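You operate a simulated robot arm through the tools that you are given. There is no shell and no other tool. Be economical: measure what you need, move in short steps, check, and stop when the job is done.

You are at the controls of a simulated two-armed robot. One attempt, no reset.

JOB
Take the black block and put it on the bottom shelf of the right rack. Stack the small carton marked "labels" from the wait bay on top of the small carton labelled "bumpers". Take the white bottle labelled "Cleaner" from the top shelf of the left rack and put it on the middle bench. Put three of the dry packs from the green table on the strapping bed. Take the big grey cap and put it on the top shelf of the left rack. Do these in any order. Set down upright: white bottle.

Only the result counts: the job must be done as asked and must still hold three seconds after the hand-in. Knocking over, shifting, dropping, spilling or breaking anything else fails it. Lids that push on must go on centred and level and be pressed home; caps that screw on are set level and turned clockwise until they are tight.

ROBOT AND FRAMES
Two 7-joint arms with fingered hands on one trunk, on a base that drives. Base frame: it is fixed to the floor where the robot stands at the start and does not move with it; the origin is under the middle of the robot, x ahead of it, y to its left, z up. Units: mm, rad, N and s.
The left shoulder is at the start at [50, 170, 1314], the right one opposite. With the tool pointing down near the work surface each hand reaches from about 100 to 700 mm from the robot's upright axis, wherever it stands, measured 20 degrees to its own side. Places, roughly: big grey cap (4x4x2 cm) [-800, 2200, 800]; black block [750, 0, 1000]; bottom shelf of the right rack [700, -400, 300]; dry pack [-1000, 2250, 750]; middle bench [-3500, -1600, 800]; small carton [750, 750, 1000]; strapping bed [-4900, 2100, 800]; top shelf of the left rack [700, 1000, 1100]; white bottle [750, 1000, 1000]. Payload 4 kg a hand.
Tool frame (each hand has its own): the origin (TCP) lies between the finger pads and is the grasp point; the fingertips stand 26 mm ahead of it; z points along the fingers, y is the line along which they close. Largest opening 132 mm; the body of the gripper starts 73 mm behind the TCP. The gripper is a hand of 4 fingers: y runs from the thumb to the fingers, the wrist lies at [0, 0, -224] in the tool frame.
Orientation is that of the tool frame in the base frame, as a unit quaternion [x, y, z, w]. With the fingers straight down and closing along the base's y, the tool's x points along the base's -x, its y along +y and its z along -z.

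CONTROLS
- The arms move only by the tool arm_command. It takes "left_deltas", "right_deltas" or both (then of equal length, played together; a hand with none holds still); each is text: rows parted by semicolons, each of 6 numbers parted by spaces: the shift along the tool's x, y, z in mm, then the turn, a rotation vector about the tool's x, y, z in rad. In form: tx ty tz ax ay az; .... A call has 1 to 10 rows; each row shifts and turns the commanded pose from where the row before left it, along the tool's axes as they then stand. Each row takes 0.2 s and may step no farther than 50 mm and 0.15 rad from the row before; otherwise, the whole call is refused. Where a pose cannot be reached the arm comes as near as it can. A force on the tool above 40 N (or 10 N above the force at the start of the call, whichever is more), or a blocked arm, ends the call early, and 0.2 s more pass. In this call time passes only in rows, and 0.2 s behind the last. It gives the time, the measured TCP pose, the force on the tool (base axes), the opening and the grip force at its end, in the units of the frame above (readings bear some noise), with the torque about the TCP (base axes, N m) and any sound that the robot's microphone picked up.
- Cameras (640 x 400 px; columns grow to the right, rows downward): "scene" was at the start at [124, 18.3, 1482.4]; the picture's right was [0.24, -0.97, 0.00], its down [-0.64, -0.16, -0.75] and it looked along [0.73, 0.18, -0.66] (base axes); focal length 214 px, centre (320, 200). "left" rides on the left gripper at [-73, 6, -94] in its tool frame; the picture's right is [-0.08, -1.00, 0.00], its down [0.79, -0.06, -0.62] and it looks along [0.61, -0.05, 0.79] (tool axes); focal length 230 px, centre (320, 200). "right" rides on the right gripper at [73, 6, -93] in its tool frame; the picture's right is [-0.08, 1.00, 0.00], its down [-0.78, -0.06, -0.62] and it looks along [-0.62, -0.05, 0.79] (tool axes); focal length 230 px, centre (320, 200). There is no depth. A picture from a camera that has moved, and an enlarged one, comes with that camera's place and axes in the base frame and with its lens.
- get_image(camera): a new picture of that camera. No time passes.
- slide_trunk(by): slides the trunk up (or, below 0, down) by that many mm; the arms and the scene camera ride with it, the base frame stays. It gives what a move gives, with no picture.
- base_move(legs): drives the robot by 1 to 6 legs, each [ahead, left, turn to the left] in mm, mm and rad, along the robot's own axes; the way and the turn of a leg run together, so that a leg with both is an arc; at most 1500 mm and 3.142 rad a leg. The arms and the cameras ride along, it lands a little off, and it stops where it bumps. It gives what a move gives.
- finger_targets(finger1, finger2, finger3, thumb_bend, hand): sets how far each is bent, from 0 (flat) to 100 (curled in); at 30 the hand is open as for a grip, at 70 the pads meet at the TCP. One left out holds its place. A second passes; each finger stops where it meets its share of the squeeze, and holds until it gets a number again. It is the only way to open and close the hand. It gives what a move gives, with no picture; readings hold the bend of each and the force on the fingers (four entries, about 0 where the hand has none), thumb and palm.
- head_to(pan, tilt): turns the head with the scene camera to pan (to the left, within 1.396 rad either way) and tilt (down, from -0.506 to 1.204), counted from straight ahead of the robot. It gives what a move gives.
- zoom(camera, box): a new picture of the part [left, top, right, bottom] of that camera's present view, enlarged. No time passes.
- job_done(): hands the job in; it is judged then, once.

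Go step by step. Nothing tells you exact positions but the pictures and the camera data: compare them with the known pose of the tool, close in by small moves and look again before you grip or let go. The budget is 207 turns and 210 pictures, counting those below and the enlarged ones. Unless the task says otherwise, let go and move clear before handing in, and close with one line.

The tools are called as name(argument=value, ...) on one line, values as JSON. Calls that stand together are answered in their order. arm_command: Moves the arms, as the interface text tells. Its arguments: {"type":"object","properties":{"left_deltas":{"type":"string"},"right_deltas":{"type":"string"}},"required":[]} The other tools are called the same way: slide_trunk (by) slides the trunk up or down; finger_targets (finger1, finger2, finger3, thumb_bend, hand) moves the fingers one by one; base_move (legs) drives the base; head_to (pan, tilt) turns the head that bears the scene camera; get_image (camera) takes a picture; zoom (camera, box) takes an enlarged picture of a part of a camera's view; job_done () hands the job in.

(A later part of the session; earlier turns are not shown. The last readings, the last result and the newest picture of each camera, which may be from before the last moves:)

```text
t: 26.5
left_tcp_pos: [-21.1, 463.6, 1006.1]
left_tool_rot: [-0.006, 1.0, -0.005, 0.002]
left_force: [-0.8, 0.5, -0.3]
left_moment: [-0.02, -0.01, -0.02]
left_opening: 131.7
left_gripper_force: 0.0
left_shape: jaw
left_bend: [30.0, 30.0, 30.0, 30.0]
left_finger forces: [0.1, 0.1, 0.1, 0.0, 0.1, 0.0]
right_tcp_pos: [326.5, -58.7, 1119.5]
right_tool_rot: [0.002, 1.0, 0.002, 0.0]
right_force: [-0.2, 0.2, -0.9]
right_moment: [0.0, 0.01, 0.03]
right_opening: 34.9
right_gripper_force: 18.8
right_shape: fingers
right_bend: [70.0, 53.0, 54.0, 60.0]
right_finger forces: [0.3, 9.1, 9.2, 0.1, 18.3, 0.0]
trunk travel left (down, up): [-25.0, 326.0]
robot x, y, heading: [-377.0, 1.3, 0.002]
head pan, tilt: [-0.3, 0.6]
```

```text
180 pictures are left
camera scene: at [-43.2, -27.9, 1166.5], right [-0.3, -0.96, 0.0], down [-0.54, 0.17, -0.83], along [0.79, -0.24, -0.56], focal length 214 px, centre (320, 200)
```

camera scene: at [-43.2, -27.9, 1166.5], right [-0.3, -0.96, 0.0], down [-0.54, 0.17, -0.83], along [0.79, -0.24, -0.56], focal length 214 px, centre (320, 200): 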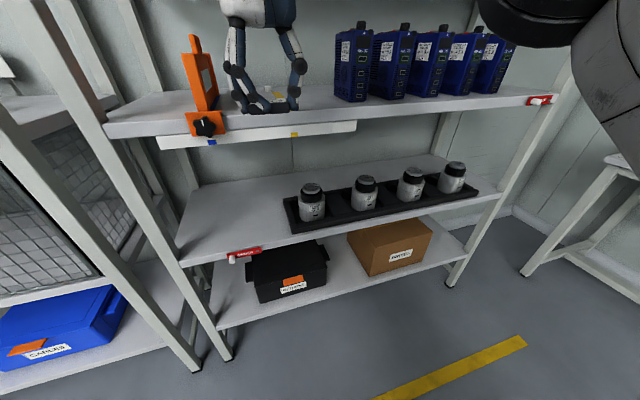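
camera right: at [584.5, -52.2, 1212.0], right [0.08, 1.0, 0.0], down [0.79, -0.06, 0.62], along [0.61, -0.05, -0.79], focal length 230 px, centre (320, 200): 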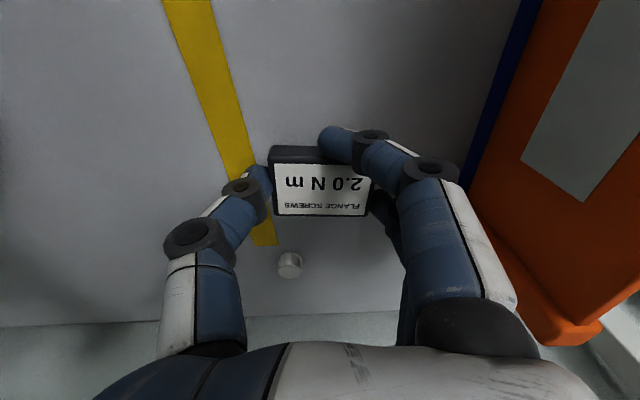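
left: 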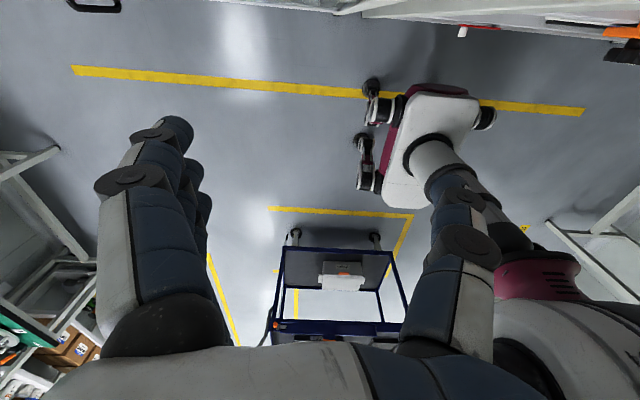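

Block is held. Bottom shelf surface is about z 285, with a free gap between the black case and the DRIVES carton centred near y = -340. I'll pull the arm in, shift the base and lower the hand in front of the rack.

arm_command(right_deltas="38 -18 0 0 0 0; 38 -18 0 0 0 0; 38 -18 0 0 0 0; 38 -18 0 0 0 0; 38 -18 0 0 0 0; 0 0 45 0 0 0; 0 0 45 0 0 0; 0 0 45 0 0 0; 0 0 45 0 0 0")

slide_trunk(by=-25)

base_move(legs=[[0, -190, 0]])

arm_command(right_deltas="0 0 48 0 0 0; 0 0 48 0 0 0; 0 0 48 0 0 0; 0 0 48 0 0 0; 0 0 48 0 0 0; 0 0 48 0 0 0; 0 0 48 0 0 0; 0 0 48 0 0 0")

get_image(camera="scene")

get_image(camera="right")

```text
t: 28.5
left_tcp_pos: [-20.8, 463.2, 1005.3]
left_tool_rot: [-0.006, 1.0, -0.005, 0.0]
left_force: [-0.4, -0.7, -0.9]
left_moment: [-0.02, -0.04, -0.01]
left_opening: 131.7
left_gripper_force: 0.0
left_shape: jaw
left_bend: [30.0, 30.0, 30.0, 30.0]
left_finger forces: [0.1, 0.1, 0.0, 0.0, 0.1, 0.0]
right_tcp_pos: [139.4, -146.2, 934.7]
right_tool_rot: [0.001, 1.0, 0.002, 0.0]
right_force: [0.1, 0.5, -1.8]
right_moment: [-0.01, 0.01, 0.0]
right_opening: 35.0
right_gripper_force: 18.5
right_shape: fingers
right_bend: [70.0, 53.0, 54.0, 61.0]
right_finger forces: [0.2, 9.2, 9.0, 0.1, 18.1, 0.1]
trunk travel left (down, up): [-25.0, 326.0]
robot x, y, heading: [-375.4, 3.5, 0.001]
head pan, tilt: [-0.3, 0.6]
```

```text
t: 29.2
left_tcp_pos: [-22.1, 461.9, 980.5]
left_tool_rot: [-0.005, 1.0, -0.006, 0.002]
left_force: [-0.6, -0.2, 0.0]
left_moment: [0.02, -0.01, 0.04]
left_opening: 132.0
left_gripper_force: 0.1
left_shape: jaw
left_bend: [30.0, 30.0, 30.0, 30.0]
left_finger forces: [0.0, 0.0, 0.0, 0.0, 0.1, 0.1]
right_tcp_pos: [135.4, -148.5, 915.3]
right_tool_rot: [0.002, 1.0, 0.002, 0.001]
right_force: [-1.3, 0.1, -1.1]
right_moment: [-0.01, -0.05, -0.01]
right_opening: 34.8
right_gripper_force: 17.9
right_shape: fingers
right_bend: [70.0, 53.0, 54.0, 61.0]
right_finger forces: [0.1, 9.2, 9.1, 0.1, 18.2, 0.0]
trunk travel left (down, up): [0.0, 351.0]
robot x, y, heading: [-375.0, 1.5, -0.003]
head pan, tilt: [-0.3, 0.6]
```

```text
t: 31.5
left_tcp_pos: [-19.3, 270.4, 981.3]
left_tool_rot: [-0.004, 1.0, -0.006, 0.001]
left_force: [0.3, 1.1, 0.7]
left_moment: [0.02, -0.04, -0.02]
left_opening: 132.0
left_gripper_force: 0.0
left_shape: jaw
left_bend: [30.0, 30.0, 30.0, 30.0]
left_finger forces: [0.0, 0.0, 0.1, 0.0, 0.0, 0.0]
right_tcp_pos: [135.5, -341.5, 914.3]
right_tool_rot: [0.005, 1.0, 0.001, 0.0]
right_force: [0.7, -0.3, -1.2]
right_moment: [0.0, 0.02, 0.0]
right_opening: 34.9
right_gripper_force: 18.3
right_shape: fingers
right_bend: [70.0, 53.0, 54.0, 61.0]
right_finger forces: [0.1, 9.1, 9.0, 0.0, 18.2, 0.1]
trunk travel left (down, up): [0.0, 351.0]
robot x, y, heading: [-378.9, -191.2, -0.007]
head pan, tilt: [-0.3, 0.6]
```

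```text
t: 33.3
left_tcp_pos: [-19.2, 271.3, 980.4]
left_tool_rot: [-0.003, 1.0, -0.006, 0.001]
left_force: [-0.2, 0.0, -0.4]
left_moment: [-0.01, 0.01, -0.03]
left_opening: 131.7
left_gripper_force: 0.0
left_shape: jaw
left_bend: [30.0, 30.0, 30.0, 30.0]
left_finger forces: [0.0, 0.0, 0.0, 0.1, 0.0, 0.0]
right_tcp_pos: [136.0, -339.0, 527.1]
right_tool_rot: [0.004, 1.0, 0.003, 0.0]
right_force: [0.2, 0.3, 0.2]
right_moment: [0.02, -0.02, 0.01]
right_opening: 34.6
right_gripper_force: 17.8
right_shape: fingers
right_bend: [70.0, 52.0, 54.0, 61.0]
right_finger forces: [0.0, 9.2, 8.8, 0.0, 17.9, 0.0]
trunk travel left (down, up): [0.0, 351.0]
robot x, y, heading: [-378.9, -191.0, -0.004]
head pan, tilt: [-0.3, 0.6]
```

```text
179 pictures are left
camera scene: at [-21.2, -220.0, 1137.0], right [-0.3, -0.95, 0.0], down [-0.54, 0.17, -0.82], along [0.79, -0.25, -0.57], focal length 214 px, centre (320, 200)
```

scene: 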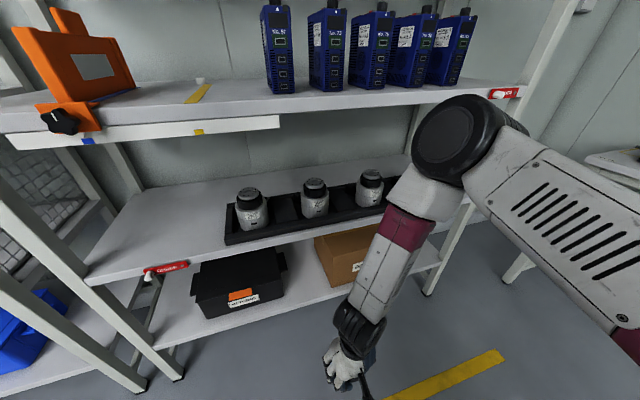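

```text
178 pictures are left
camera right: at [64.0, -334.0, 619.8], right [0.09, 1.0, 0.0], down [0.78, -0.07, 0.62], along [0.61, -0.05, -0.79], focal length 230 px, centre (320, 200)
```

right: 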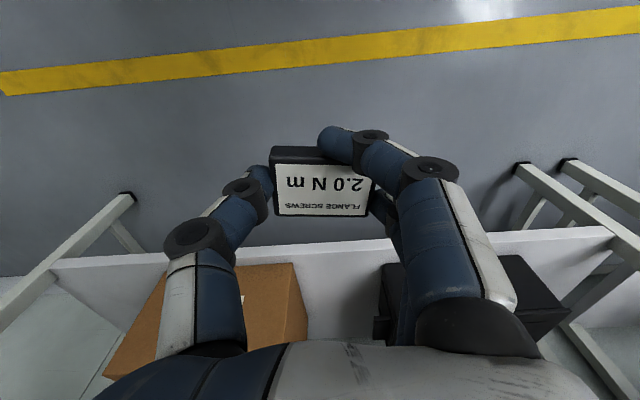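

The forearm hangs steeply, so a vertical hand would hit the middle shelf edge. I'll pitch the hand about 0.5 rad so the wrist stays outside the rack, lower it, and look again.

arm_command(right_deltas="0 0 0 0 -0.15 0; 0 0 0 0 -0.15 0; 0 0 0 0 -0.15 0; 0 0 0 0 -0.05 0; 24 0 44 0 0 0; 24 0 44 0 0 0; 24 0 44 0 0 0")

head_to(pan=-0.3, tilt=0.75)

get_image(camera="scene")

get_image(camera="right")

```text
refused: row 5 steps farther than a row can; nothing moved
```

```text
t: 34.0
left_tcp_pos: [-19.1, 270.7, 980.7]
left_tool_rot: [-0.004, 1.0, -0.005, 0.001]
left_force: [1.2, -0.3, 0.2]
left_moment: [-0.04, 0.05, 0.01]
left_opening: 131.8
left_gripper_force: 0.1
left_shape: jaw
left_bend: [30.0, 30.0, 30.0, 30.0]
left_finger forces: [0.1, 0.0, 0.1, 0.1, 0.0, 0.1]
right_tcp_pos: [135.8, -339.8, 528.9]
right_tool_rot: [0.004, 1.0, 0.002, -0.001]
right_force: [0.2, -0.5, -1.2]
right_moment: [0.04, 0.02, 0.02]
right_opening: 34.4
right_gripper_force: 17.9
right_shape: fingers
right_bend: [70.0, 52.0, 54.0, 61.0]
right_finger forces: [0.0, 9.2, 8.9, 0.0, 18.0, 0.1]
trunk travel left (down, up): [0.0, 351.0]
robot x, y, heading: [-377.7, -191.4, -0.003]
head pan, tilt: [-0.3, 0.75]
```

```text
177 pictures are left
camera scene: at [-27.0, -218.2, 1124.5], right [-0.3, -0.95, 0.0], down [-0.65, 0.2, -0.73], along [0.7, -0.22, -0.68], focal length 214 px, centre (320, 200)
```

scene: 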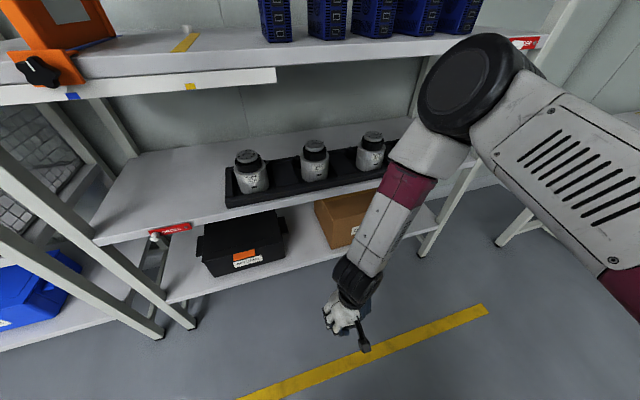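

```text
176 pictures are left
camera right: at [63.9, -333.9, 621.0], right [0.09, 1.0, 0.0], down [0.78, -0.07, 0.62], along [0.61, -0.05, -0.79], focal length 230 px, centre (320, 200)
```

right: 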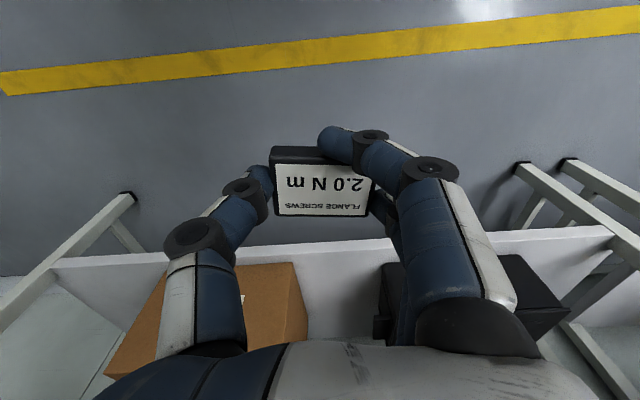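

arm_command(right_deltas="0 0 0 0 -0.15 0; 0 0 0 0 -0.15 0; 0 0 0 0 -0.15 0; 0 0 0 0 -0.05 0; 23 0 42 0 0 0; 23 0 42 0 0 0; 23 0 42 0 0 0")

get_image(camera="scene")

get_image(camera="right")

```text
t: 35.8
left_tcp_pos: [-18.6, 270.4, 980.9]
left_tool_rot: [-0.003, 1.0, -0.005, 0.001]
left_force: [0.0, 0.8, 0.0]
left_moment: [-0.03, -0.01, 0.0]
left_opening: 132.0
left_gripper_force: 0.0
left_shape: jaw
left_bend: [30.0, 30.0, 30.0, 30.0]
left_finger forces: [0.1, 0.0, 0.0, 0.1, 0.1, 0.0]
right_tcp_pos: [149.5, -370.7, 401.3]
right_tool_rot: [0.051, 0.966, -0.02, 0.254]
right_force: [-0.4, 0.2, -0.8]
right_moment: [0.0, -0.06, 0.04]
right_opening: 33.6
right_gripper_force: 18.6
right_shape: fingers
right_bend: [70.0, 52.0, 53.0, 61.0]
right_finger forces: [0.0, 9.3, 8.9, 0.0, 18.1, 0.0]
right hand out of reach, approached as far as the arm can: row 6
trunk travel left (down, up): [0.0, 351.0]
robot x, y, heading: [-378.1, -187.7, -0.004]
head pan, tilt: [-0.3, 0.75]
stopped in row 7 (right hand): the arm was blocked; the commanded pose is now the measured one
```

```text
175 pictures are left
camera scene: at [-26.9, -218.7, 1124.5], right [-0.3, -0.95, 0.0], down [-0.65, 0.21, -0.73], along [0.7, -0.22, -0.68], focal length 214 px, centre (320, 200)
```

scene: 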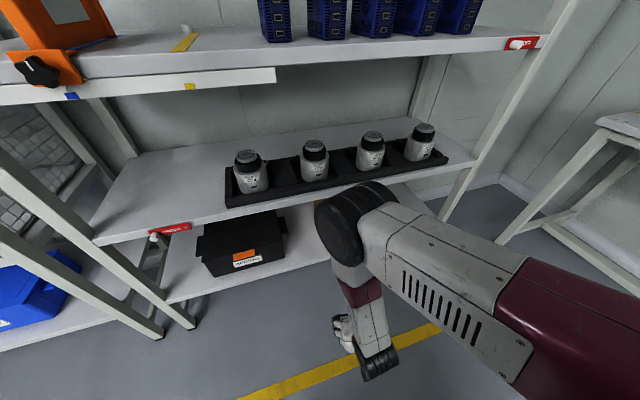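

```text
174 pictures are left
camera right: at [42.5, -354.1, 444.9], right [0.17, 0.98, 0.03], down [0.37, -0.09, 0.92], along [0.91, -0.15, -0.38], focal length 230 px, centre (320, 200)
```

right: 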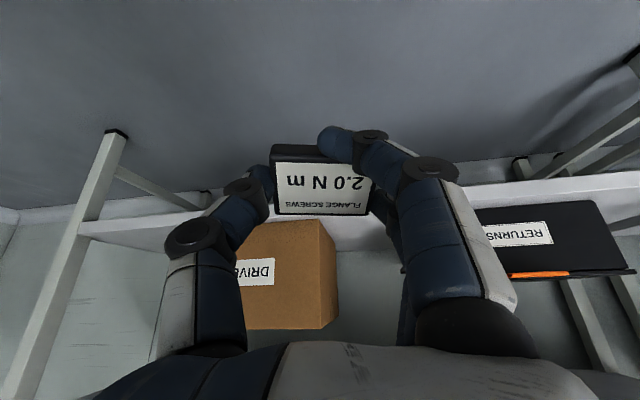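

The wrist reached its limit with the arm folded too near. I'll stretch the arm ahead (the robot can stand farther back) and straighten the hand.

arm_command(right_deltas="-42 5 12 -0.016 0 -0.022; -42 5 12 -0.016 0 -0.022; -42 5 12 -0.016 0 -0.022; -42 5 12 -0.016 0 -0.022")

get_image(camera="scene")

```text
t: 36.8
left_tcp_pos: [-19.0, 271.2, 980.2]
left_tool_rot: [-0.002, 1.0, -0.005, 0.001]
left_force: [0.2, -0.2, 0.3]
left_moment: [-0.02, -0.02, -0.04]
left_opening: 131.5
left_gripper_force: 0.1
left_shape: jaw
left_bend: [30.0, 30.0, 30.0, 30.0]
left_finger forces: [0.0, 0.0, 0.0, 0.0, 0.0, 0.0]
right_tcp_pos: [245.2, -364.1, 426.1]
right_tool_rot: [0.017, 0.967, -0.008, 0.255]
right_force: [-0.3, 0.1, -0.3]
right_moment: [0.0, 0.01, -0.01]
right_opening: 33.9
right_gripper_force: 18.3
right_shape: fingers
right_bend: [70.0, 52.0, 53.0, 61.0]
right_finger forces: [0.1, 9.1, 9.0, 0.0, 18.0, 0.0]
right hand out of reach, approached as far as the arm can: row 1, 2
trunk travel left (down, up): [0.0, 351.0]
robot x, y, heading: [-375.0, -192.6, -0.01]
head pan, tilt: [-0.3, 0.75]
```

```text
173 pictures are left
camera scene: at [-27.0, -219.0, 1124.5], right [-0.3, -0.95, 0.0], down [-0.65, 0.21, -0.73], along [0.7, -0.22, -0.68], focal length 214 px, centre (320, 200)
```

scene: 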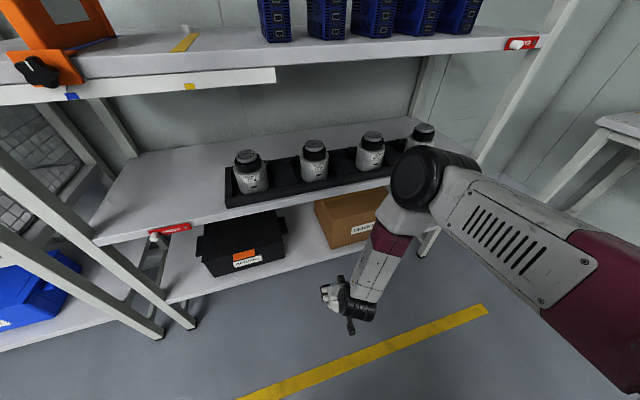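

arm_command(right_deltas="-40 8 22 -0.01 0 -0.01; -40 8 22 -0.01 0 -0.01; 20 0 36 0 0 0; 20 0 36 0 0 0")

get_image(camera="scene")

get_image(camera="right")

```text
t: 37.8
left_tcp_pos: [-18.8, 269.1, 979.7]
left_tool_rot: [-0.004, 1.0, -0.005, 0.001]
left_force: [0.6, 0.3, 0.3]
left_moment: [0.03, 0.03, 0.01]
left_opening: 132.4
left_gripper_force: 0.1
left_shape: jaw
left_bend: [30.0, 30.0, 30.0, 30.0]
left_finger forces: [0.0, 0.0, 0.1, 0.0, 0.0, 0.0]
right_tcp_pos: [336.9, -349.6, 345.7]
right_tool_rot: [0.006, 0.967, 0.0, 0.254]
right_force: [-0.3, -0.4, -0.1]
right_moment: [0.01, -0.01, 0.03]
right_opening: 33.6
right_gripper_force: 17.9
right_shape: fingers
right_bend: [70.0, 52.0, 53.0, 61.0]
right_finger forces: [0.0, 9.1, 8.8, 0.0, 18.0, 0.0]
trunk travel left (down, up): [0.0, 351.0]
robot x, y, heading: [-379.2, -188.8, -0.003]
head pan, tilt: [-0.3, 0.75]
```

```text
172 pictures are left
camera scene: at [-26.6, -218.8, 1124.3], right [-0.3, -0.95, 0.0], down [-0.65, 0.21, -0.73], along [0.7, -0.22, -0.68], focal length 214 px, centre (320, 200)
```

scene: 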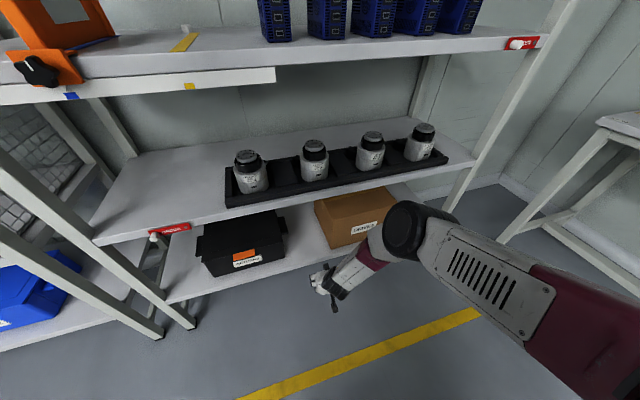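

```text
171 pictures are left
camera right: at [228.7, -343.9, 390.2], right [0.08, 1.0, 0.04], down [0.38, -0.07, 0.92], along [0.92, -0.06, -0.38], focal length 230 px, centre (320, 200)
```

right: 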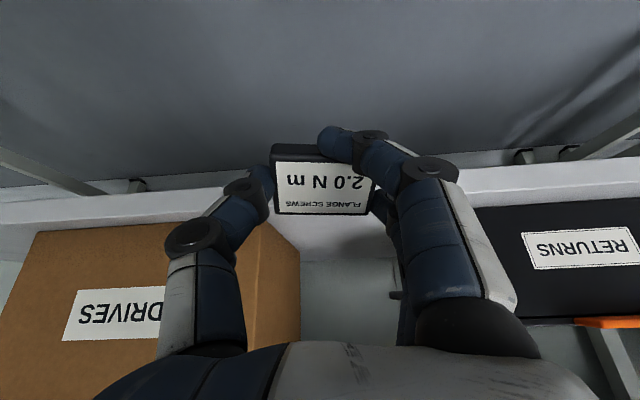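

Gap is clear: box edge near y -450, case edge near y -235; shelf surface reads about z 298. I'll raise slightly and drive in with the hand at y about -345.

arm_command(right_deltas="-10 5 -20 0 0 0")

base_move(legs=[[120, 0, 0]])

get_image(camera="scene")

get_image(camera="right")

```text
t: 38.2
left_tcp_pos: [-18.1, 272.0, 981.5]
left_tool_rot: [-0.002, 1.0, -0.006, 0.002]
left_force: [0.2, 0.1, -1.1]
left_moment: [-0.01, 0.0, 0.02]
left_opening: 131.8
left_gripper_force: 0.1
left_shape: jaw
left_bend: [30.0, 30.0, 30.0, 30.0]
left_finger forces: [0.0, 0.1, 0.1, 0.0, 0.0, 0.0]
right_tcp_pos: [335.9, -345.3, 368.1]
right_tool_rot: [0.007, 0.967, -0.001, 0.254]
right_force: [-0.7, -0.3, -0.5]
right_moment: [0.0, -0.02, -0.02]
right_opening: 34.0
right_gripper_force: 18.1
right_shape: fingers
right_bend: [70.0, 52.0, 53.0, 61.0]
right_finger forces: [0.0, 9.0, 8.7, 0.0, 17.9, 0.0]
trunk travel left (down, up): [0.0, 351.0]
robot x, y, heading: [-379.3, -188.0, -0.004]
head pan, tilt: [-0.3, 0.75]
```

```text
t: 39.4
left_tcp_pos: [103.1, 268.1, 981.3]
left_tool_rot: [-0.001, 1.0, -0.005, 0.001]
left_force: [0.4, 0.8, 0.9]
left_moment: [0.01, 0.0, -0.02]
left_opening: 131.8
left_gripper_force: 0.1
left_shape: jaw
left_bend: [30.0, 30.0, 30.0, 30.0]
left_finger forces: [0.0, 0.1, 0.0, 0.0, 0.0, 0.0]
right_tcp_pos: [454.8, -349.5, 367.8]
right_tool_rot: [0.01, 0.967, -0.002, 0.255]
right_force: [0.0, 1.0, -0.4]
right_moment: [0.02, 0.01, -0.02]
right_opening: 33.7
right_gripper_force: 18.0
right_shape: fingers
right_bend: [70.0, 52.0, 53.0, 61.0]
right_finger forces: [0.0, 9.1, 8.8, 0.0, 18.0, 0.1]
trunk travel left (down, up): [0.0, 351.0]
robot x, y, heading: [-260.0, -192.3, -0.01]
head pan, tilt: [-0.3, 0.75]
```

```text
170 pictures are left
camera scene: at [93.3, -221.2, 1124.3], right [-0.3, -0.95, 0.0], down [-0.65, 0.21, -0.73], along [0.7, -0.22, -0.68], focal length 214 px, centre (320, 200)
```

scene: 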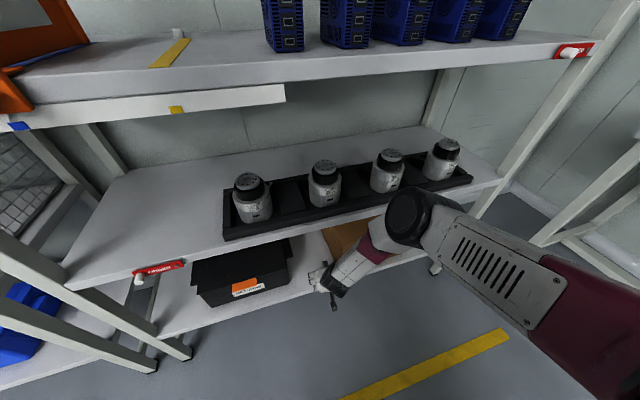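

```text
169 pictures are left
camera right: at [346.5, -343.1, 412.2], right [0.09, 1.0, 0.04], down [0.38, -0.07, 0.92], along [0.92, -0.06, -0.38], focal length 230 px, centre (320, 200)
```

right: 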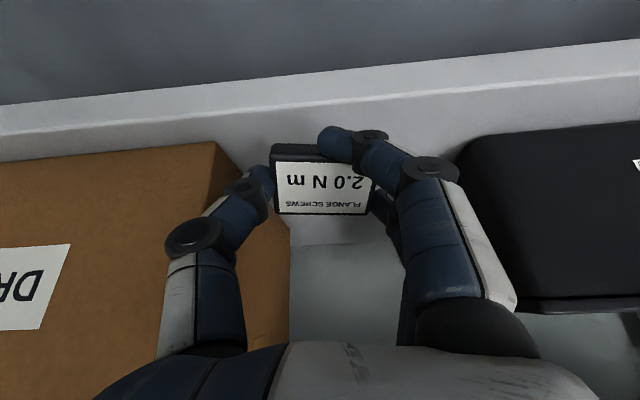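

base_move(legs=[[62, 0, 0.008]])

arm_command(right_deltas="6 0 11 0 0 0; 5 0 9 0 0 0")

get_image(camera="right")

get_image(camera="scene")

```text
t: 40.4
left_tcp_pos: [161.7, 270.2, 980.5]
left_tool_rot: [-0.005, 1.0, -0.005, 0.002]
left_force: [0.8, 0.1, 0.6]
left_moment: [0.0, 0.05, 0.01]
left_opening: 132.2
left_gripper_force: 0.0
left_shape: jaw
left_bend: [30.0, 30.0, 30.0, 30.0]
left_finger forces: [0.0, 0.0, 0.1, 0.0, 0.1, 0.1]
right_tcp_pos: [517.9, -344.6, 367.7]
right_tool_rot: [0.004, 0.967, 0.0, 0.255]
right_force: [-0.5, 0.9, -0.4]
right_moment: [-0.01, -0.01, -0.03]
right_opening: 33.6
right_gripper_force: 17.8
right_shape: fingers
right_bend: [70.0, 52.0, 53.0, 61.0]
right_finger forces: [0.1, 9.1, 8.7, 0.0, 17.9, 0.0]
trunk travel left (down, up): [0.0, 351.0]
robot x, y, heading: [-196.3, -189.7, 0.0]
head pan, tilt: [-0.3, 0.75]
```

```text
t: 41.0
left_tcp_pos: [161.4, 269.0, 981.2]
left_tool_rot: [-0.004, 1.0, -0.006, 0.001]
left_force: [0.1, 0.4, 0.2]
left_moment: [0.02, 0.03, 0.01]
left_opening: 131.9
left_gripper_force: 0.1
left_shape: jaw
left_bend: [30.0, 30.0, 30.0, 30.0]
left_finger forces: [0.0, 0.0, 0.0, 0.1, 0.1, 0.2]
right_tcp_pos: [517.9, -343.8, 344.9]
right_tool_rot: [0.004, 0.967, 0.0, 0.255]
right_force: [-0.1, -0.6, -0.6]
right_moment: [-0.02, 0.03, 0.0]
right_opening: 33.8
right_gripper_force: 17.8
right_shape: fingers
right_bend: [70.0, 52.0, 53.0, 61.0]
right_finger forces: [0.0, 9.1, 8.8, 0.0, 18.0, 0.0]
trunk travel left (down, up): [0.0, 351.0]
robot x, y, heading: [-197.3, -191.0, 0.002]
head pan, tilt: [-0.3, 0.75]
```

```text
168 pictures are left
camera right: at [408.8, -337.2, 389.5], right [0.08, 1.0, 0.04], down [0.38, -0.07, 0.92], along [0.92, -0.05, -0.38], focal length 230 px, centre (320, 200)
```

right: 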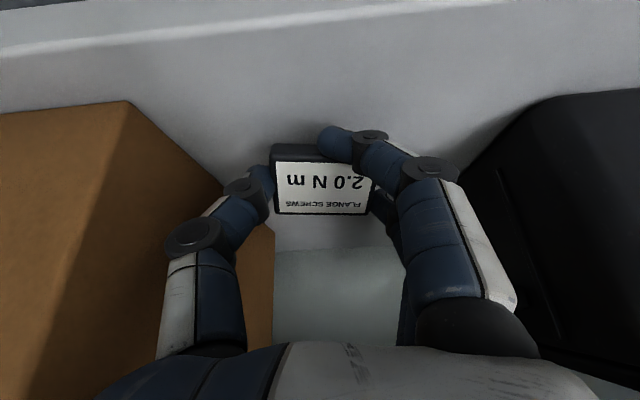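

```text
167 pictures are left
camera scene: at [154.7, -218.4, 1124.5], right [-0.3, -0.95, 0.0], down [-0.65, 0.2, -0.73], along [0.7, -0.22, -0.68], focal length 214 px, centre (320, 200)
```

scene: 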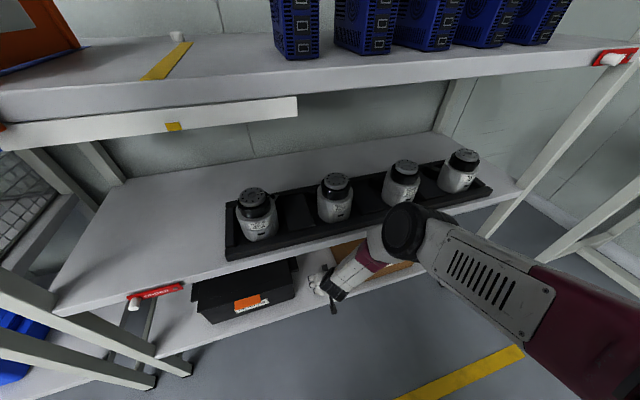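

arm_command(right_deltas="0 0 0 0 0.13 0; 2 0 6 0 0 0; 2 0 6 0 0 0")

get_image(camera="right")

```text
t: 41.8
left_tcp_pos: [158.8, 270.9, 980.6]
left_tool_rot: [-0.005, 1.0, -0.005, 0.002]
left_force: [-0.2, 0.5, 0.1]
left_moment: [-0.03, 0.0, 0.02]
left_opening: 132.0
left_gripper_force: 0.1
left_shape: jaw
left_bend: [30.0, 30.0, 30.0, 30.0]
left_finger forces: [0.0, 0.0, 0.0, 0.1, 0.0, 0.0]
right_tcp_pos: [520.7, -343.8, 335.5]
right_tool_rot: [0.004, 0.981, -0.001, 0.193]
right_force: [-2.0, 0.2, 11.0]
right_moment: [-0.08, 0.22, -0.05]
right_opening: 32.9
right_gripper_force: 20.7
right_shape: fingers
right_bend: [71.0, 52.0, 53.0, 61.0]
right_finger forces: [5.2, 9.4, 8.6, 0.0, 19.2, 0.0]
trunk travel left (down, up): [0.0, 351.0]
robot x, y, heading: [-196.4, -191.6, -0.002]
head pan, tilt: [-0.3, 0.75]
```

```text
166 pictures are left
camera right: at [418.4, -337.8, 392.7], right [0.08, 1.0, 0.03], down [0.49, -0.07, 0.87], along [0.87, -0.05, -0.5], focal length 230 px, centre (320, 200)
```

right: 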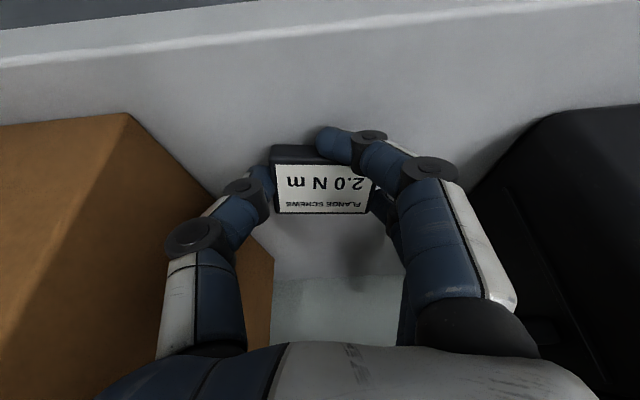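

The block's near edge and finger 1 touch the shelf. Release.

finger_targets(hand="right", finger1=60, finger2=40, finger3=40, thumb_bend=40)

get_image(camera="right")

```text
t: 42.8
left_tcp_pos: [159.8, 271.0, 981.9]
left_tool_rot: [-0.005, 1.0, -0.005, 0.002]
left_force: [-0.2, -0.1, 0.1]
left_moment: [-0.02, 0.0, -0.02]
left_opening: 131.5
left_gripper_force: 0.1
left_shape: jaw
left_bend: [30.0, 30.0, 30.0, 30.0]
left_finger forces: [0.0, 0.0, 0.0, 0.1, 0.0, 0.0]
right_tcp_pos: [520.9, -343.3, 334.7]
right_tool_rot: [0.004, 0.981, -0.001, 0.192]
right_force: [3.3, -2.0, 9.4]
right_moment: [-0.02, 0.06, 0.07]
right_opening: 56.7
right_gripper_force: 4.9
right_shape: fingers
right_bend: [72.0, 40.0, 40.0, 40.0]
right_finger forces: [9.6, 0.1, 0.0, 0.0, 0.0, 0.0]
trunk travel left (down, up): [0.0, 351.0]
robot x, y, heading: [-197.9, -194.3, -0.006]
head pan, tilt: [-0.3, 0.75]
```

```text
165 pictures are left
camera right: at [418.0, -338.0, 391.9], right [0.08, 1.0, 0.03], down [0.49, -0.07, 0.87], along [0.87, -0.05, -0.5], focal length 230 px, centre (320, 200)
```

right: 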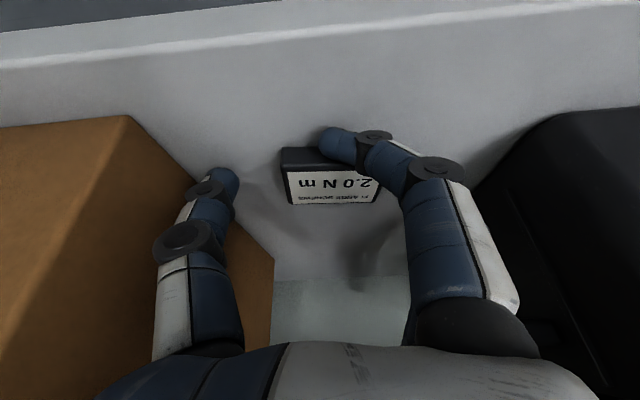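

Block rests flat on the shelf. Lift the hand off, then back out.

arm_command(right_deltas="-4 0 -9 0 0 0; -8 0 -20 0 0 0; -8 0 -20 0 0 0")

get_image(camera="right")

base_move(legs=[[-250, 0, 0]])

get_image(camera="right")

```text
t: 43.6
left_tcp_pos: [160.3, 271.0, 980.6]
left_tool_rot: [-0.005, 1.0, -0.006, 0.0]
left_force: [-0.4, 0.1, 0.5]
left_moment: [0.0, -0.02, 0.02]
left_opening: 132.0
left_gripper_force: 0.0
left_shape: jaw
left_bend: [30.0, 30.0, 30.0, 30.0]
left_finger forces: [0.1, 0.0, 0.1, 0.0, 0.1, 0.0]
right_tcp_pos: [515.7, -343.4, 381.1]
right_tool_rot: [0.004, 0.982, 0.0, 0.188]
right_force: [-0.7, 0.4, -1.0]
right_moment: [-0.04, 0.01, 0.01]
right_opening: 70.5
right_gripper_force: 0.1
right_shape: fingers
right_bend: [60.0, 40.0, 40.0, 40.0]
right_finger forces: [0.0, 0.1, 0.1, 0.0, 0.1, 0.1]
trunk travel left (down, up): [0.0, 351.0]
robot x, y, heading: [-198.3, -192.7, -0.004]
head pan, tilt: [-0.3, 0.75]
```

```text
164 pictures are left
camera right: at [413.5, -337.6, 440.6], right [0.08, 1.0, 0.03], down [0.5, -0.07, 0.86], along [0.86, -0.05, -0.51], focal length 230 px, centre (320, 200)
```

right: 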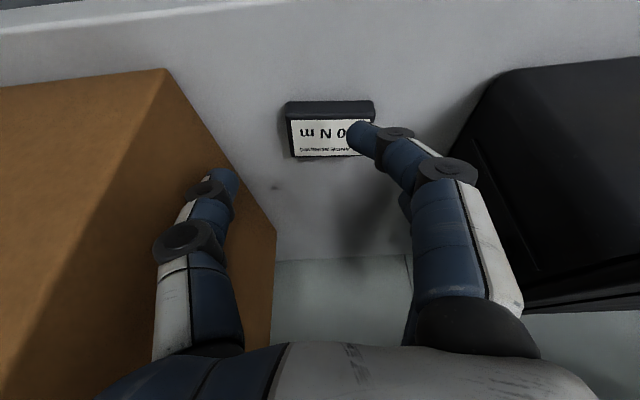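

```text
t: 45.4
left_tcp_pos: [-87.7, 272.8, 982.3]
left_tool_rot: [-0.006, 1.0, -0.005, 0.0]
left_force: [-0.6, 0.5, -0.2]
left_moment: [0.01, 0.03, 0.03]
left_opening: 132.0
left_gripper_force: 0.2
left_shape: jaw
left_bend: [30.0, 30.0, 30.0, 30.0]
left_finger forces: [0.0, 0.0, 0.0, 0.0, 0.0, 0.1]
right_tcp_pos: [270.4, -341.7, 386.4]
right_tool_rot: [0.003, 0.981, 0.0, 0.192]
right_force: [0.1, -0.5, -0.6]
right_moment: [-0.01, 0.01, -0.01]
right_opening: 70.3
right_gripper_force: 0.0
right_shape: fingers
right_bend: [60.0, 40.0, 40.0, 40.0]
right_finger forces: [0.0, 0.0, 0.1, 0.1, 0.1, 0.0]
trunk travel left (down, up): [0.0, 351.0]
robot x, y, heading: [-445.6, -192.3, -0.0]
head pan, tilt: [-0.3, 0.75]
```

```text
163 pictures are left
camera right: at [169.3, -336.4, 443.8], right [0.08, 1.0, 0.03], down [0.5, -0.07, 0.87], along [0.87, -0.05, -0.5], focal length 230 px, centre (320, 200)
```

right: 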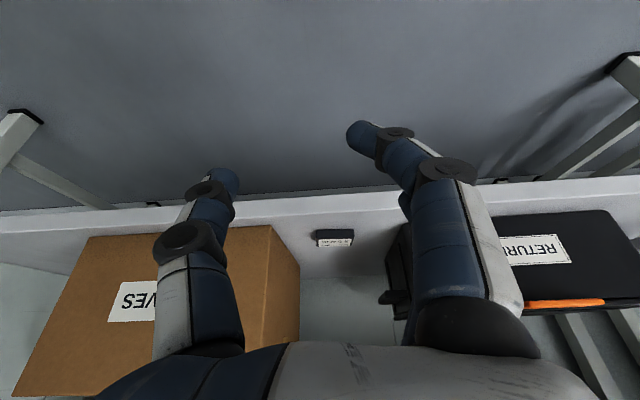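

Black block placed. Now raise the trunk, tuck the right hand up, and go to the left rack.

slide_trunk(by=325)

arm_command(right_deltas="0 0 -40 0 0.12 0; 0 0 -40 0 0.13 0; 0 0 -40 0 0.13 0; 40 0 -28 0 0 0; 40 0 -28 0 0 0; 40 0 -28 0 0 0; 40 0 -28 0 0 0; 40 0 -28 0 0 0; 30 0 -38 0 0 0; 30 0 -38 0 0 0")

arm_command(right_deltas="0 0 -45 0 0 0; 0 0 -45 0 0 0; 0 0 -45 0 0 0; 0 0 -45 0 0 0; 0 0 -45 0 0 0")

base_move(legs=[[0, 800, 0]])

head_to(pan=0.2, tilt=0.5)

get_image(camera="scene")

```text
t: 48.6
left_tcp_pos: [-89.7, 272.2, 1304.9]
left_tool_rot: [-0.005, 1.0, -0.006, 0.001]
left_force: [0.1, 0.0, -1.4]
left_moment: [-0.01, -0.05, -0.03]
left_opening: 131.8
left_gripper_force: 0.1
left_shape: jaw
left_bend: [30.0, 30.0, 30.0, 30.0]
left_finger forces: [0.1, 0.0, 0.0, 0.0, 0.0, 0.0]
right_tcp_pos: [368.3, -341.2, 1075.1]
right_tool_rot: [0.003, 0.897, 0.002, 0.442]
right_force: [-0.1, -0.6, 0.2]
right_moment: [-0.02, -0.01, 0.02]
right_opening: 70.3
right_gripper_force: 0.0
right_shape: fingers
right_bend: [60.0, 40.0, 40.0, 40.0]
right_finger forces: [0.1, 0.1, 0.0, 0.0, 0.0, 0.0]
trunk travel left (down, up): [-325.0, 26.0]
robot x, y, heading: [-450.3, -190.8, 0.002]
head pan, tilt: [-0.3, 0.75]
```

```text
t: 50.8
left_tcp_pos: [-89.4, 265.8, 1306.9]
left_tool_rot: [-0.006, 1.0, -0.003, 0.001]
left_force: [-0.7, -0.2, 0.0]
left_moment: [0.03, -0.01, 0.0]
left_opening: 131.9
left_gripper_force: 0.0
left_shape: jaw
left_bend: [30.0, 30.0, 30.0, 30.0]
left_finger forces: [0.0, 0.0, 0.0, 0.0, 0.0, 0.0]
right_tcp_pos: [-46.0, -347.9, 1207.7]
right_tool_rot: [0.003, 0.964, 0.004, 0.264]
right_force: [0.2, -0.8, -0.3]
right_moment: [0.05, -0.03, 0.03]
right_opening: 70.7
right_gripper_force: 0.1
right_shape: fingers
right_bend: [60.0, 40.0, 40.0, 40.0]
right_finger forces: [0.0, 0.0, 0.1, 0.0, 0.1, 0.0]
right hand out of reach, approached as far as the arm can: row 9
trunk travel left (down, up): [-325.0, 26.0]
robot x, y, heading: [-443.6, -192.5, 0.002]
head pan, tilt: [-0.3, 0.75]
```

```text
t: 52.0
left_tcp_pos: [-90.2, 272.3, 1305.5]
left_tool_rot: [-0.006, 1.0, -0.005, 0.001]
left_force: [-0.1, 0.9, 0.1]
left_moment: [0.0, 0.0, 0.0]
left_opening: 132.0
left_gripper_force: 0.0
left_shape: jaw
left_bend: [30.0, 30.0, 30.0, 30.0]
left_finger forces: [0.0, 0.0, 0.1, 0.0, 0.0, 0.1]
right_tcp_pos: [-162.6, -342.5, 1402.2]
right_tool_rot: [0.002, 0.964, 0.002, 0.265]
right_force: [0.3, 0.5, -0.5]
right_moment: [0.01, 0.0, 0.04]
right_opening: 70.5
right_gripper_force: 0.0
right_shape: fingers
right_bend: [60.0, 40.0, 40.0, 40.0]
right_finger forces: [0.0, 0.0, 0.0, 0.0, 0.0, 0.0]
trunk travel left (down, up): [-325.0, 26.0]
robot x, y, heading: [-441.4, -193.1, -0.005]
head pan, tilt: [-0.3, 0.75]
```

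```text
t: 59.4
left_tcp_pos: [-84.0, 1067.5, 1305.6]
left_tool_rot: [-0.002, 1.0, -0.005, 0.001]
left_force: [-0.5, 0.1, 0.6]
left_moment: [0.0, 0.0, 0.0]
left_opening: 131.9
left_gripper_force: 0.1
left_shape: jaw
left_bend: [30.0, 30.0, 30.0, 30.0]
left_finger forces: [0.0, 0.0, 0.0, 0.1, 0.1, 0.0]
right_tcp_pos: [-161.4, 453.2, 1400.9]
right_tool_rot: [0.006, 0.964, 0.002, 0.265]
right_force: [-0.8, 0.2, -0.2]
right_moment: [-0.02, -0.02, -0.04]
right_opening: 70.5
right_gripper_force: 0.0
right_shape: fingers
right_bend: [60.0, 40.0, 40.0, 40.0]
right_finger forces: [0.0, 0.0, 0.0, 0.0, 0.0, 0.1]
trunk travel left (down, up): [-325.0, 26.0]
robot x, y, heading: [-447.6, 602.8, -0.006]
head pan, tilt: [-0.3, 0.75]
```

```text
t: 60.4
left_tcp_pos: [-85.0, 1066.6, 1306.0]
left_tool_rot: [-0.002, 1.0, -0.005, 0.001]
left_force: [0.6, -0.4, 0.1]
left_moment: [0.0, 0.01, -0.02]
left_opening: 131.9
left_gripper_force: 0.1
left_shape: jaw
left_bend: [30.0, 30.0, 30.0, 30.0]
left_finger forces: [0.0, 0.0, 0.1, 0.0, 0.1, 0.0]
right_tcp_pos: [-161.5, 453.2, 1400.8]
right_tool_rot: [0.006, 0.964, 0.002, 0.264]
right_force: [0.2, -0.1, 0.0]
right_moment: [0.0, 0.02, -0.02]
right_opening: 70.5
right_gripper_force: 0.0
right_shape: fingers
right_bend: [60.0, 40.0, 40.0, 40.0]
right_finger forces: [0.0, 0.0, 0.0, 0.0, 0.0, 0.0]
trunk travel left (down, up): [-325.0, 26.0]
robot x, y, heading: [-444.9, 605.6, -0.009]
head pan, tilt: [0.201, 0.499]
```

```text
162 pictures are left
camera scene: at [-312.2, 621.5, 1501.4], right [0.19, -0.98, 0.0], down [-0.47, -0.09, -0.88], along [0.86, 0.17, -0.48], focal length 214 px, centre (320, 200)
```

scene: 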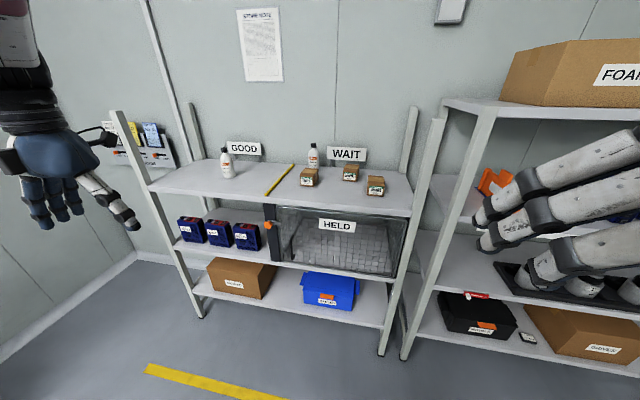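

zoom(camera="scene", box=[200, 130, 400, 230])

zoom(camera="scene", box=[200, 130, 300, 190])

```text
3.20 times, centred on (300, 180) of scene
camera zoom: at [-312.2, 621.5, 1501.4], right [0.19, -0.98, 0.0], down [-0.47, -0.09, -0.88], along [0.86, 0.17, -0.48], focal length 686 px, centre (384, 264)
```

zoom: 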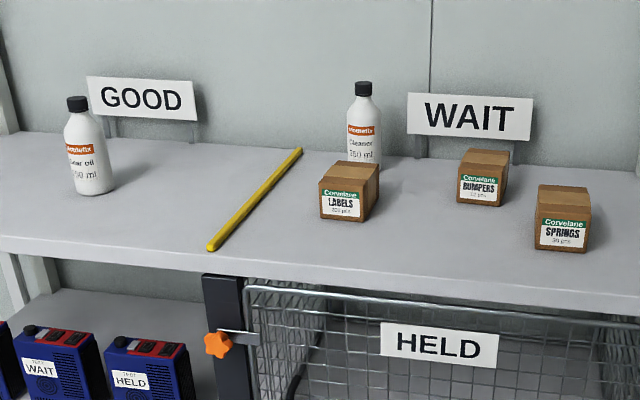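

```text
6.40 times, centred on (250, 160) of scene
camera zoom: at [-312.2, 621.5, 1501.4], right [0.19, -0.98, 0.0], down [-0.47, -0.09, -0.88], along [0.86, 0.17, -0.48], focal length 1373 px, centre (768, 456)
```

zoom: 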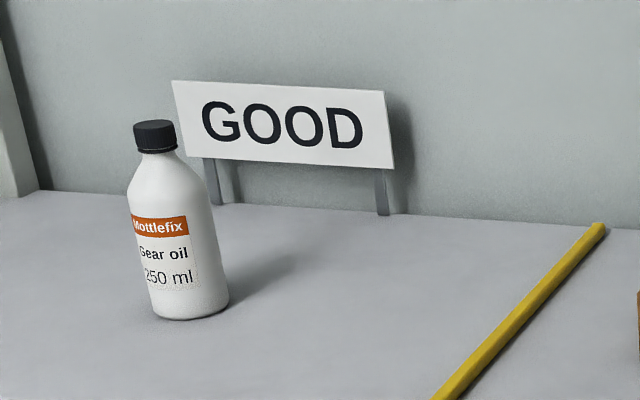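

The Cleaner bottle is in the WAIT bay (other is Gear oil). Estimates: LABELS front at [588, 859], BUMPERS front at [694, 666], shelf z about 1066. Drive in front of the left rack.

base_move(legs=[[400, 0, 0.009]])

head_to(pan=0.3, tilt=0.65)

get_image(camera="scene")

```text
t: 62.9
left_tcp_pos: [322.1, 1066.2, 1305.4]
left_tool_rot: [-0.005, 1.0, -0.006, 0.001]
left_force: [0.3, 1.0, 0.2]
left_moment: [0.01, 0.02, -0.01]
left_opening: 131.8
left_gripper_force: 0.1
left_shape: jaw
left_bend: [30.0, 30.0, 30.0, 30.0]
left_finger forces: [0.1, 0.0, 0.1, 0.0, 0.0, 0.1]
right_tcp_pos: [246.4, 451.4, 1400.6]
right_tool_rot: [0.004, 0.964, 0.002, 0.265]
right_force: [0.1, 0.5, -0.8]
right_moment: [0.02, 0.0, -0.03]
right_opening: 70.7
right_gripper_force: 0.1
right_shape: fingers
right_bend: [60.0, 40.0, 40.0, 40.0]
right_finger forces: [0.0, 0.0, 0.0, 0.0, 0.1, 0.1]
trunk travel left (down, up): [-325.0, 26.0]
robot x, y, heading: [-34.6, 599.2, -0.005]
head pan, tilt: [0.201, 0.499]
```

```text
t: 63.6
left_tcp_pos: [321.9, 1066.1, 1305.4]
left_tool_rot: [-0.005, 1.0, -0.005, 0.0]
left_force: [0.0, -0.3, -0.3]
left_moment: [0.0, -0.01, -0.03]
left_opening: 131.7
left_gripper_force: 0.1
left_shape: jaw
left_bend: [30.0, 30.0, 30.0, 30.0]
left_finger forces: [0.0, 0.0, 0.0, 0.0, 0.0, 0.1]
right_tcp_pos: [246.9, 451.7, 1400.5]
right_tool_rot: [0.004, 0.964, 0.002, 0.265]
right_force: [0.3, 0.6, 0.2]
right_moment: [-0.03, 0.04, 0.02]
right_opening: 70.5
right_gripper_force: 0.0
right_shape: fingers
right_bend: [60.0, 40.0, 40.0, 40.0]
right_finger forces: [0.0, 0.0, 0.0, 0.0, 0.0, 0.0]
trunk travel left (down, up): [-325.0, 26.0]
robot x, y, heading: [-35.9, 605.7, 0.0]
head pan, tilt: [0.3, 0.649]
```

```text
159 pictures are left
camera scene: at [88.7, 627.7, 1488.1], right [0.29, -0.96, 0.0], down [-0.58, -0.18, -0.8], along [0.76, 0.23, -0.6], focal length 214 px, centre (320, 200)
```

scene: 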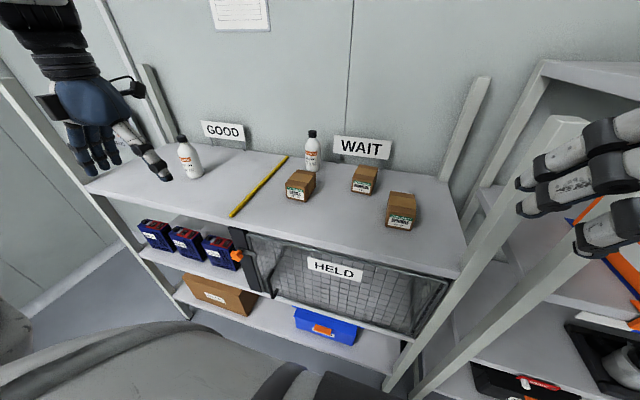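

zoom(camera="scene", box=[260, 120, 440, 240])

```text
3.33 times, centred on (350, 180) of scene
camera zoom: at [88.7, 627.7, 1488.1], right [0.29, -0.96, 0.0], down [-0.58, -0.18, -0.8], along [0.76, 0.23, -0.6], focal length 715 px, centre (220, 267)
```

zoom: 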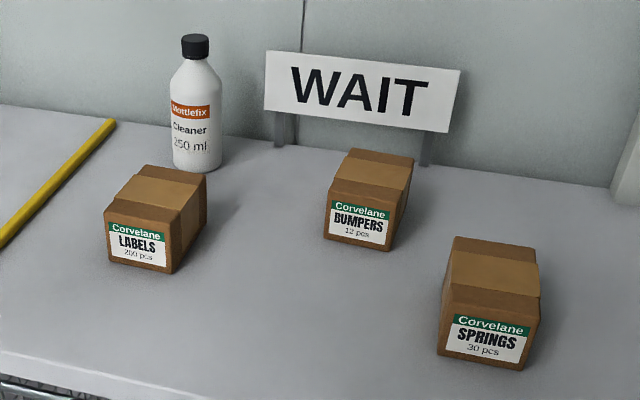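

Labels carton is about 70×95×60 centred [653, 863], bumpers centred [748, 664], both yawed about -0.1. I'll step forward 60 and bring the left hand over LABELS.

base_move(legs=[[60, 0, 0]])

arm_command(left_deltas="-34 -25 13 0 0 0.0125; -34 -25 13 0 0 0.0125; -34 -25 13 0 0 0.0125; -34 -25 13 0 0 0.0125; -34 -25 13 0 0 0.0125; -34 -25 13 0 0 0.0125; -34 -25 13 0 0 0.0125")

get_image(camera="scene")

get_image(camera="left")

```text
t: 64.5
left_tcp_pos: [382.1, 1066.6, 1305.7]
left_tool_rot: [-0.005, 1.0, -0.004, 0.0]
left_force: [0.6, -0.1, -0.7]
left_moment: [0.0, 0.0, -0.01]
left_opening: 131.6
left_gripper_force: 0.0
left_shape: jaw
left_bend: [30.0, 30.0, 30.0, 30.0]
left_finger forces: [0.0, 0.0, 0.0, 0.1, 0.0, 0.1]
right_tcp_pos: [307.3, 454.5, 1401.0]
right_tool_rot: [0.004, 0.965, 0.002, 0.263]
right_force: [1.0, 0.1, -0.2]
right_moment: [0.02, 0.01, 0.0]
right_opening: 70.6
right_gripper_force: 0.2
right_shape: fingers
right_bend: [60.0, 40.0, 40.0, 40.0]
right_finger forces: [0.0, 0.0, 0.1, 0.0, 0.0, 0.0]
trunk travel left (down, up): [-325.0, 26.0]
robot x, y, heading: [21.7, 603.7, -0.001]
head pan, tilt: [0.3, 0.649]
```

```text
t: 66.2
left_tcp_pos: [613.9, 881.8, 1218.0]
left_tool_rot: [0.039, 0.999, -0.006, 0.0]
left_force: [0.0, 1.1, 0.6]
left_moment: [-0.01, 0.06, 0.0]
left_opening: 131.8
left_gripper_force: 0.1
left_shape: jaw
left_bend: [30.0, 30.0, 30.0, 30.0]
left_finger forces: [0.1, 0.0, 0.1, 0.1, 0.1, 0.0]
right_tcp_pos: [307.2, 451.2, 1401.0]
right_tool_rot: [0.005, 0.965, 0.001, 0.264]
right_force: [0.5, 0.7, 0.6]
right_moment: [0.0, 0.02, 0.0]
right_opening: 70.8
right_gripper_force: 0.2
right_shape: fingers
right_bend: [60.0, 40.0, 40.0, 40.0]
right_finger forces: [0.0, 0.0, 0.0, 0.1, 0.0, 0.1]
trunk travel left (down, up): [-325.0, 26.0]
robot x, y, heading: [24.4, 603.9, -0.003]
head pan, tilt: [0.3, 0.649]
```

```text
157 pictures are left
camera scene: at [148.8, 627.5, 1487.9], right [0.29, -0.96, 0.0], down [-0.58, -0.18, -0.8], along [0.76, 0.23, -0.61], focal length 214 px, centre (320, 200)
```

scene: 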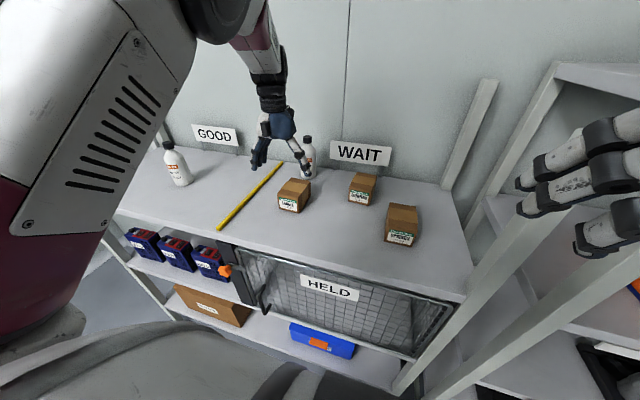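

```text
156 pictures are left
camera left: at [687.5, 883.3, 1310.2], right [0.0, -1.0, 0.01], down [-0.79, 0.01, 0.62], along [-0.62, -0.01, -0.79], focal length 230 px, centre (320, 200)
```

left: 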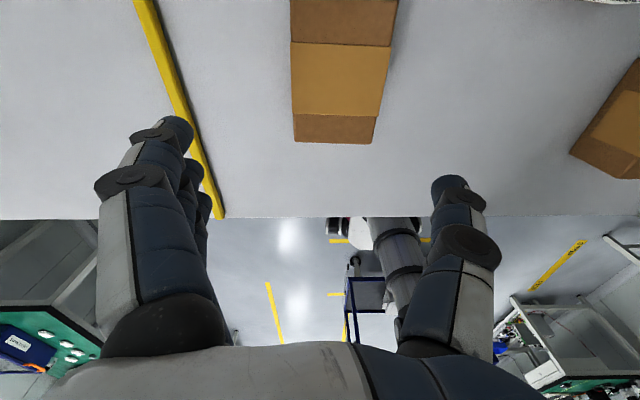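

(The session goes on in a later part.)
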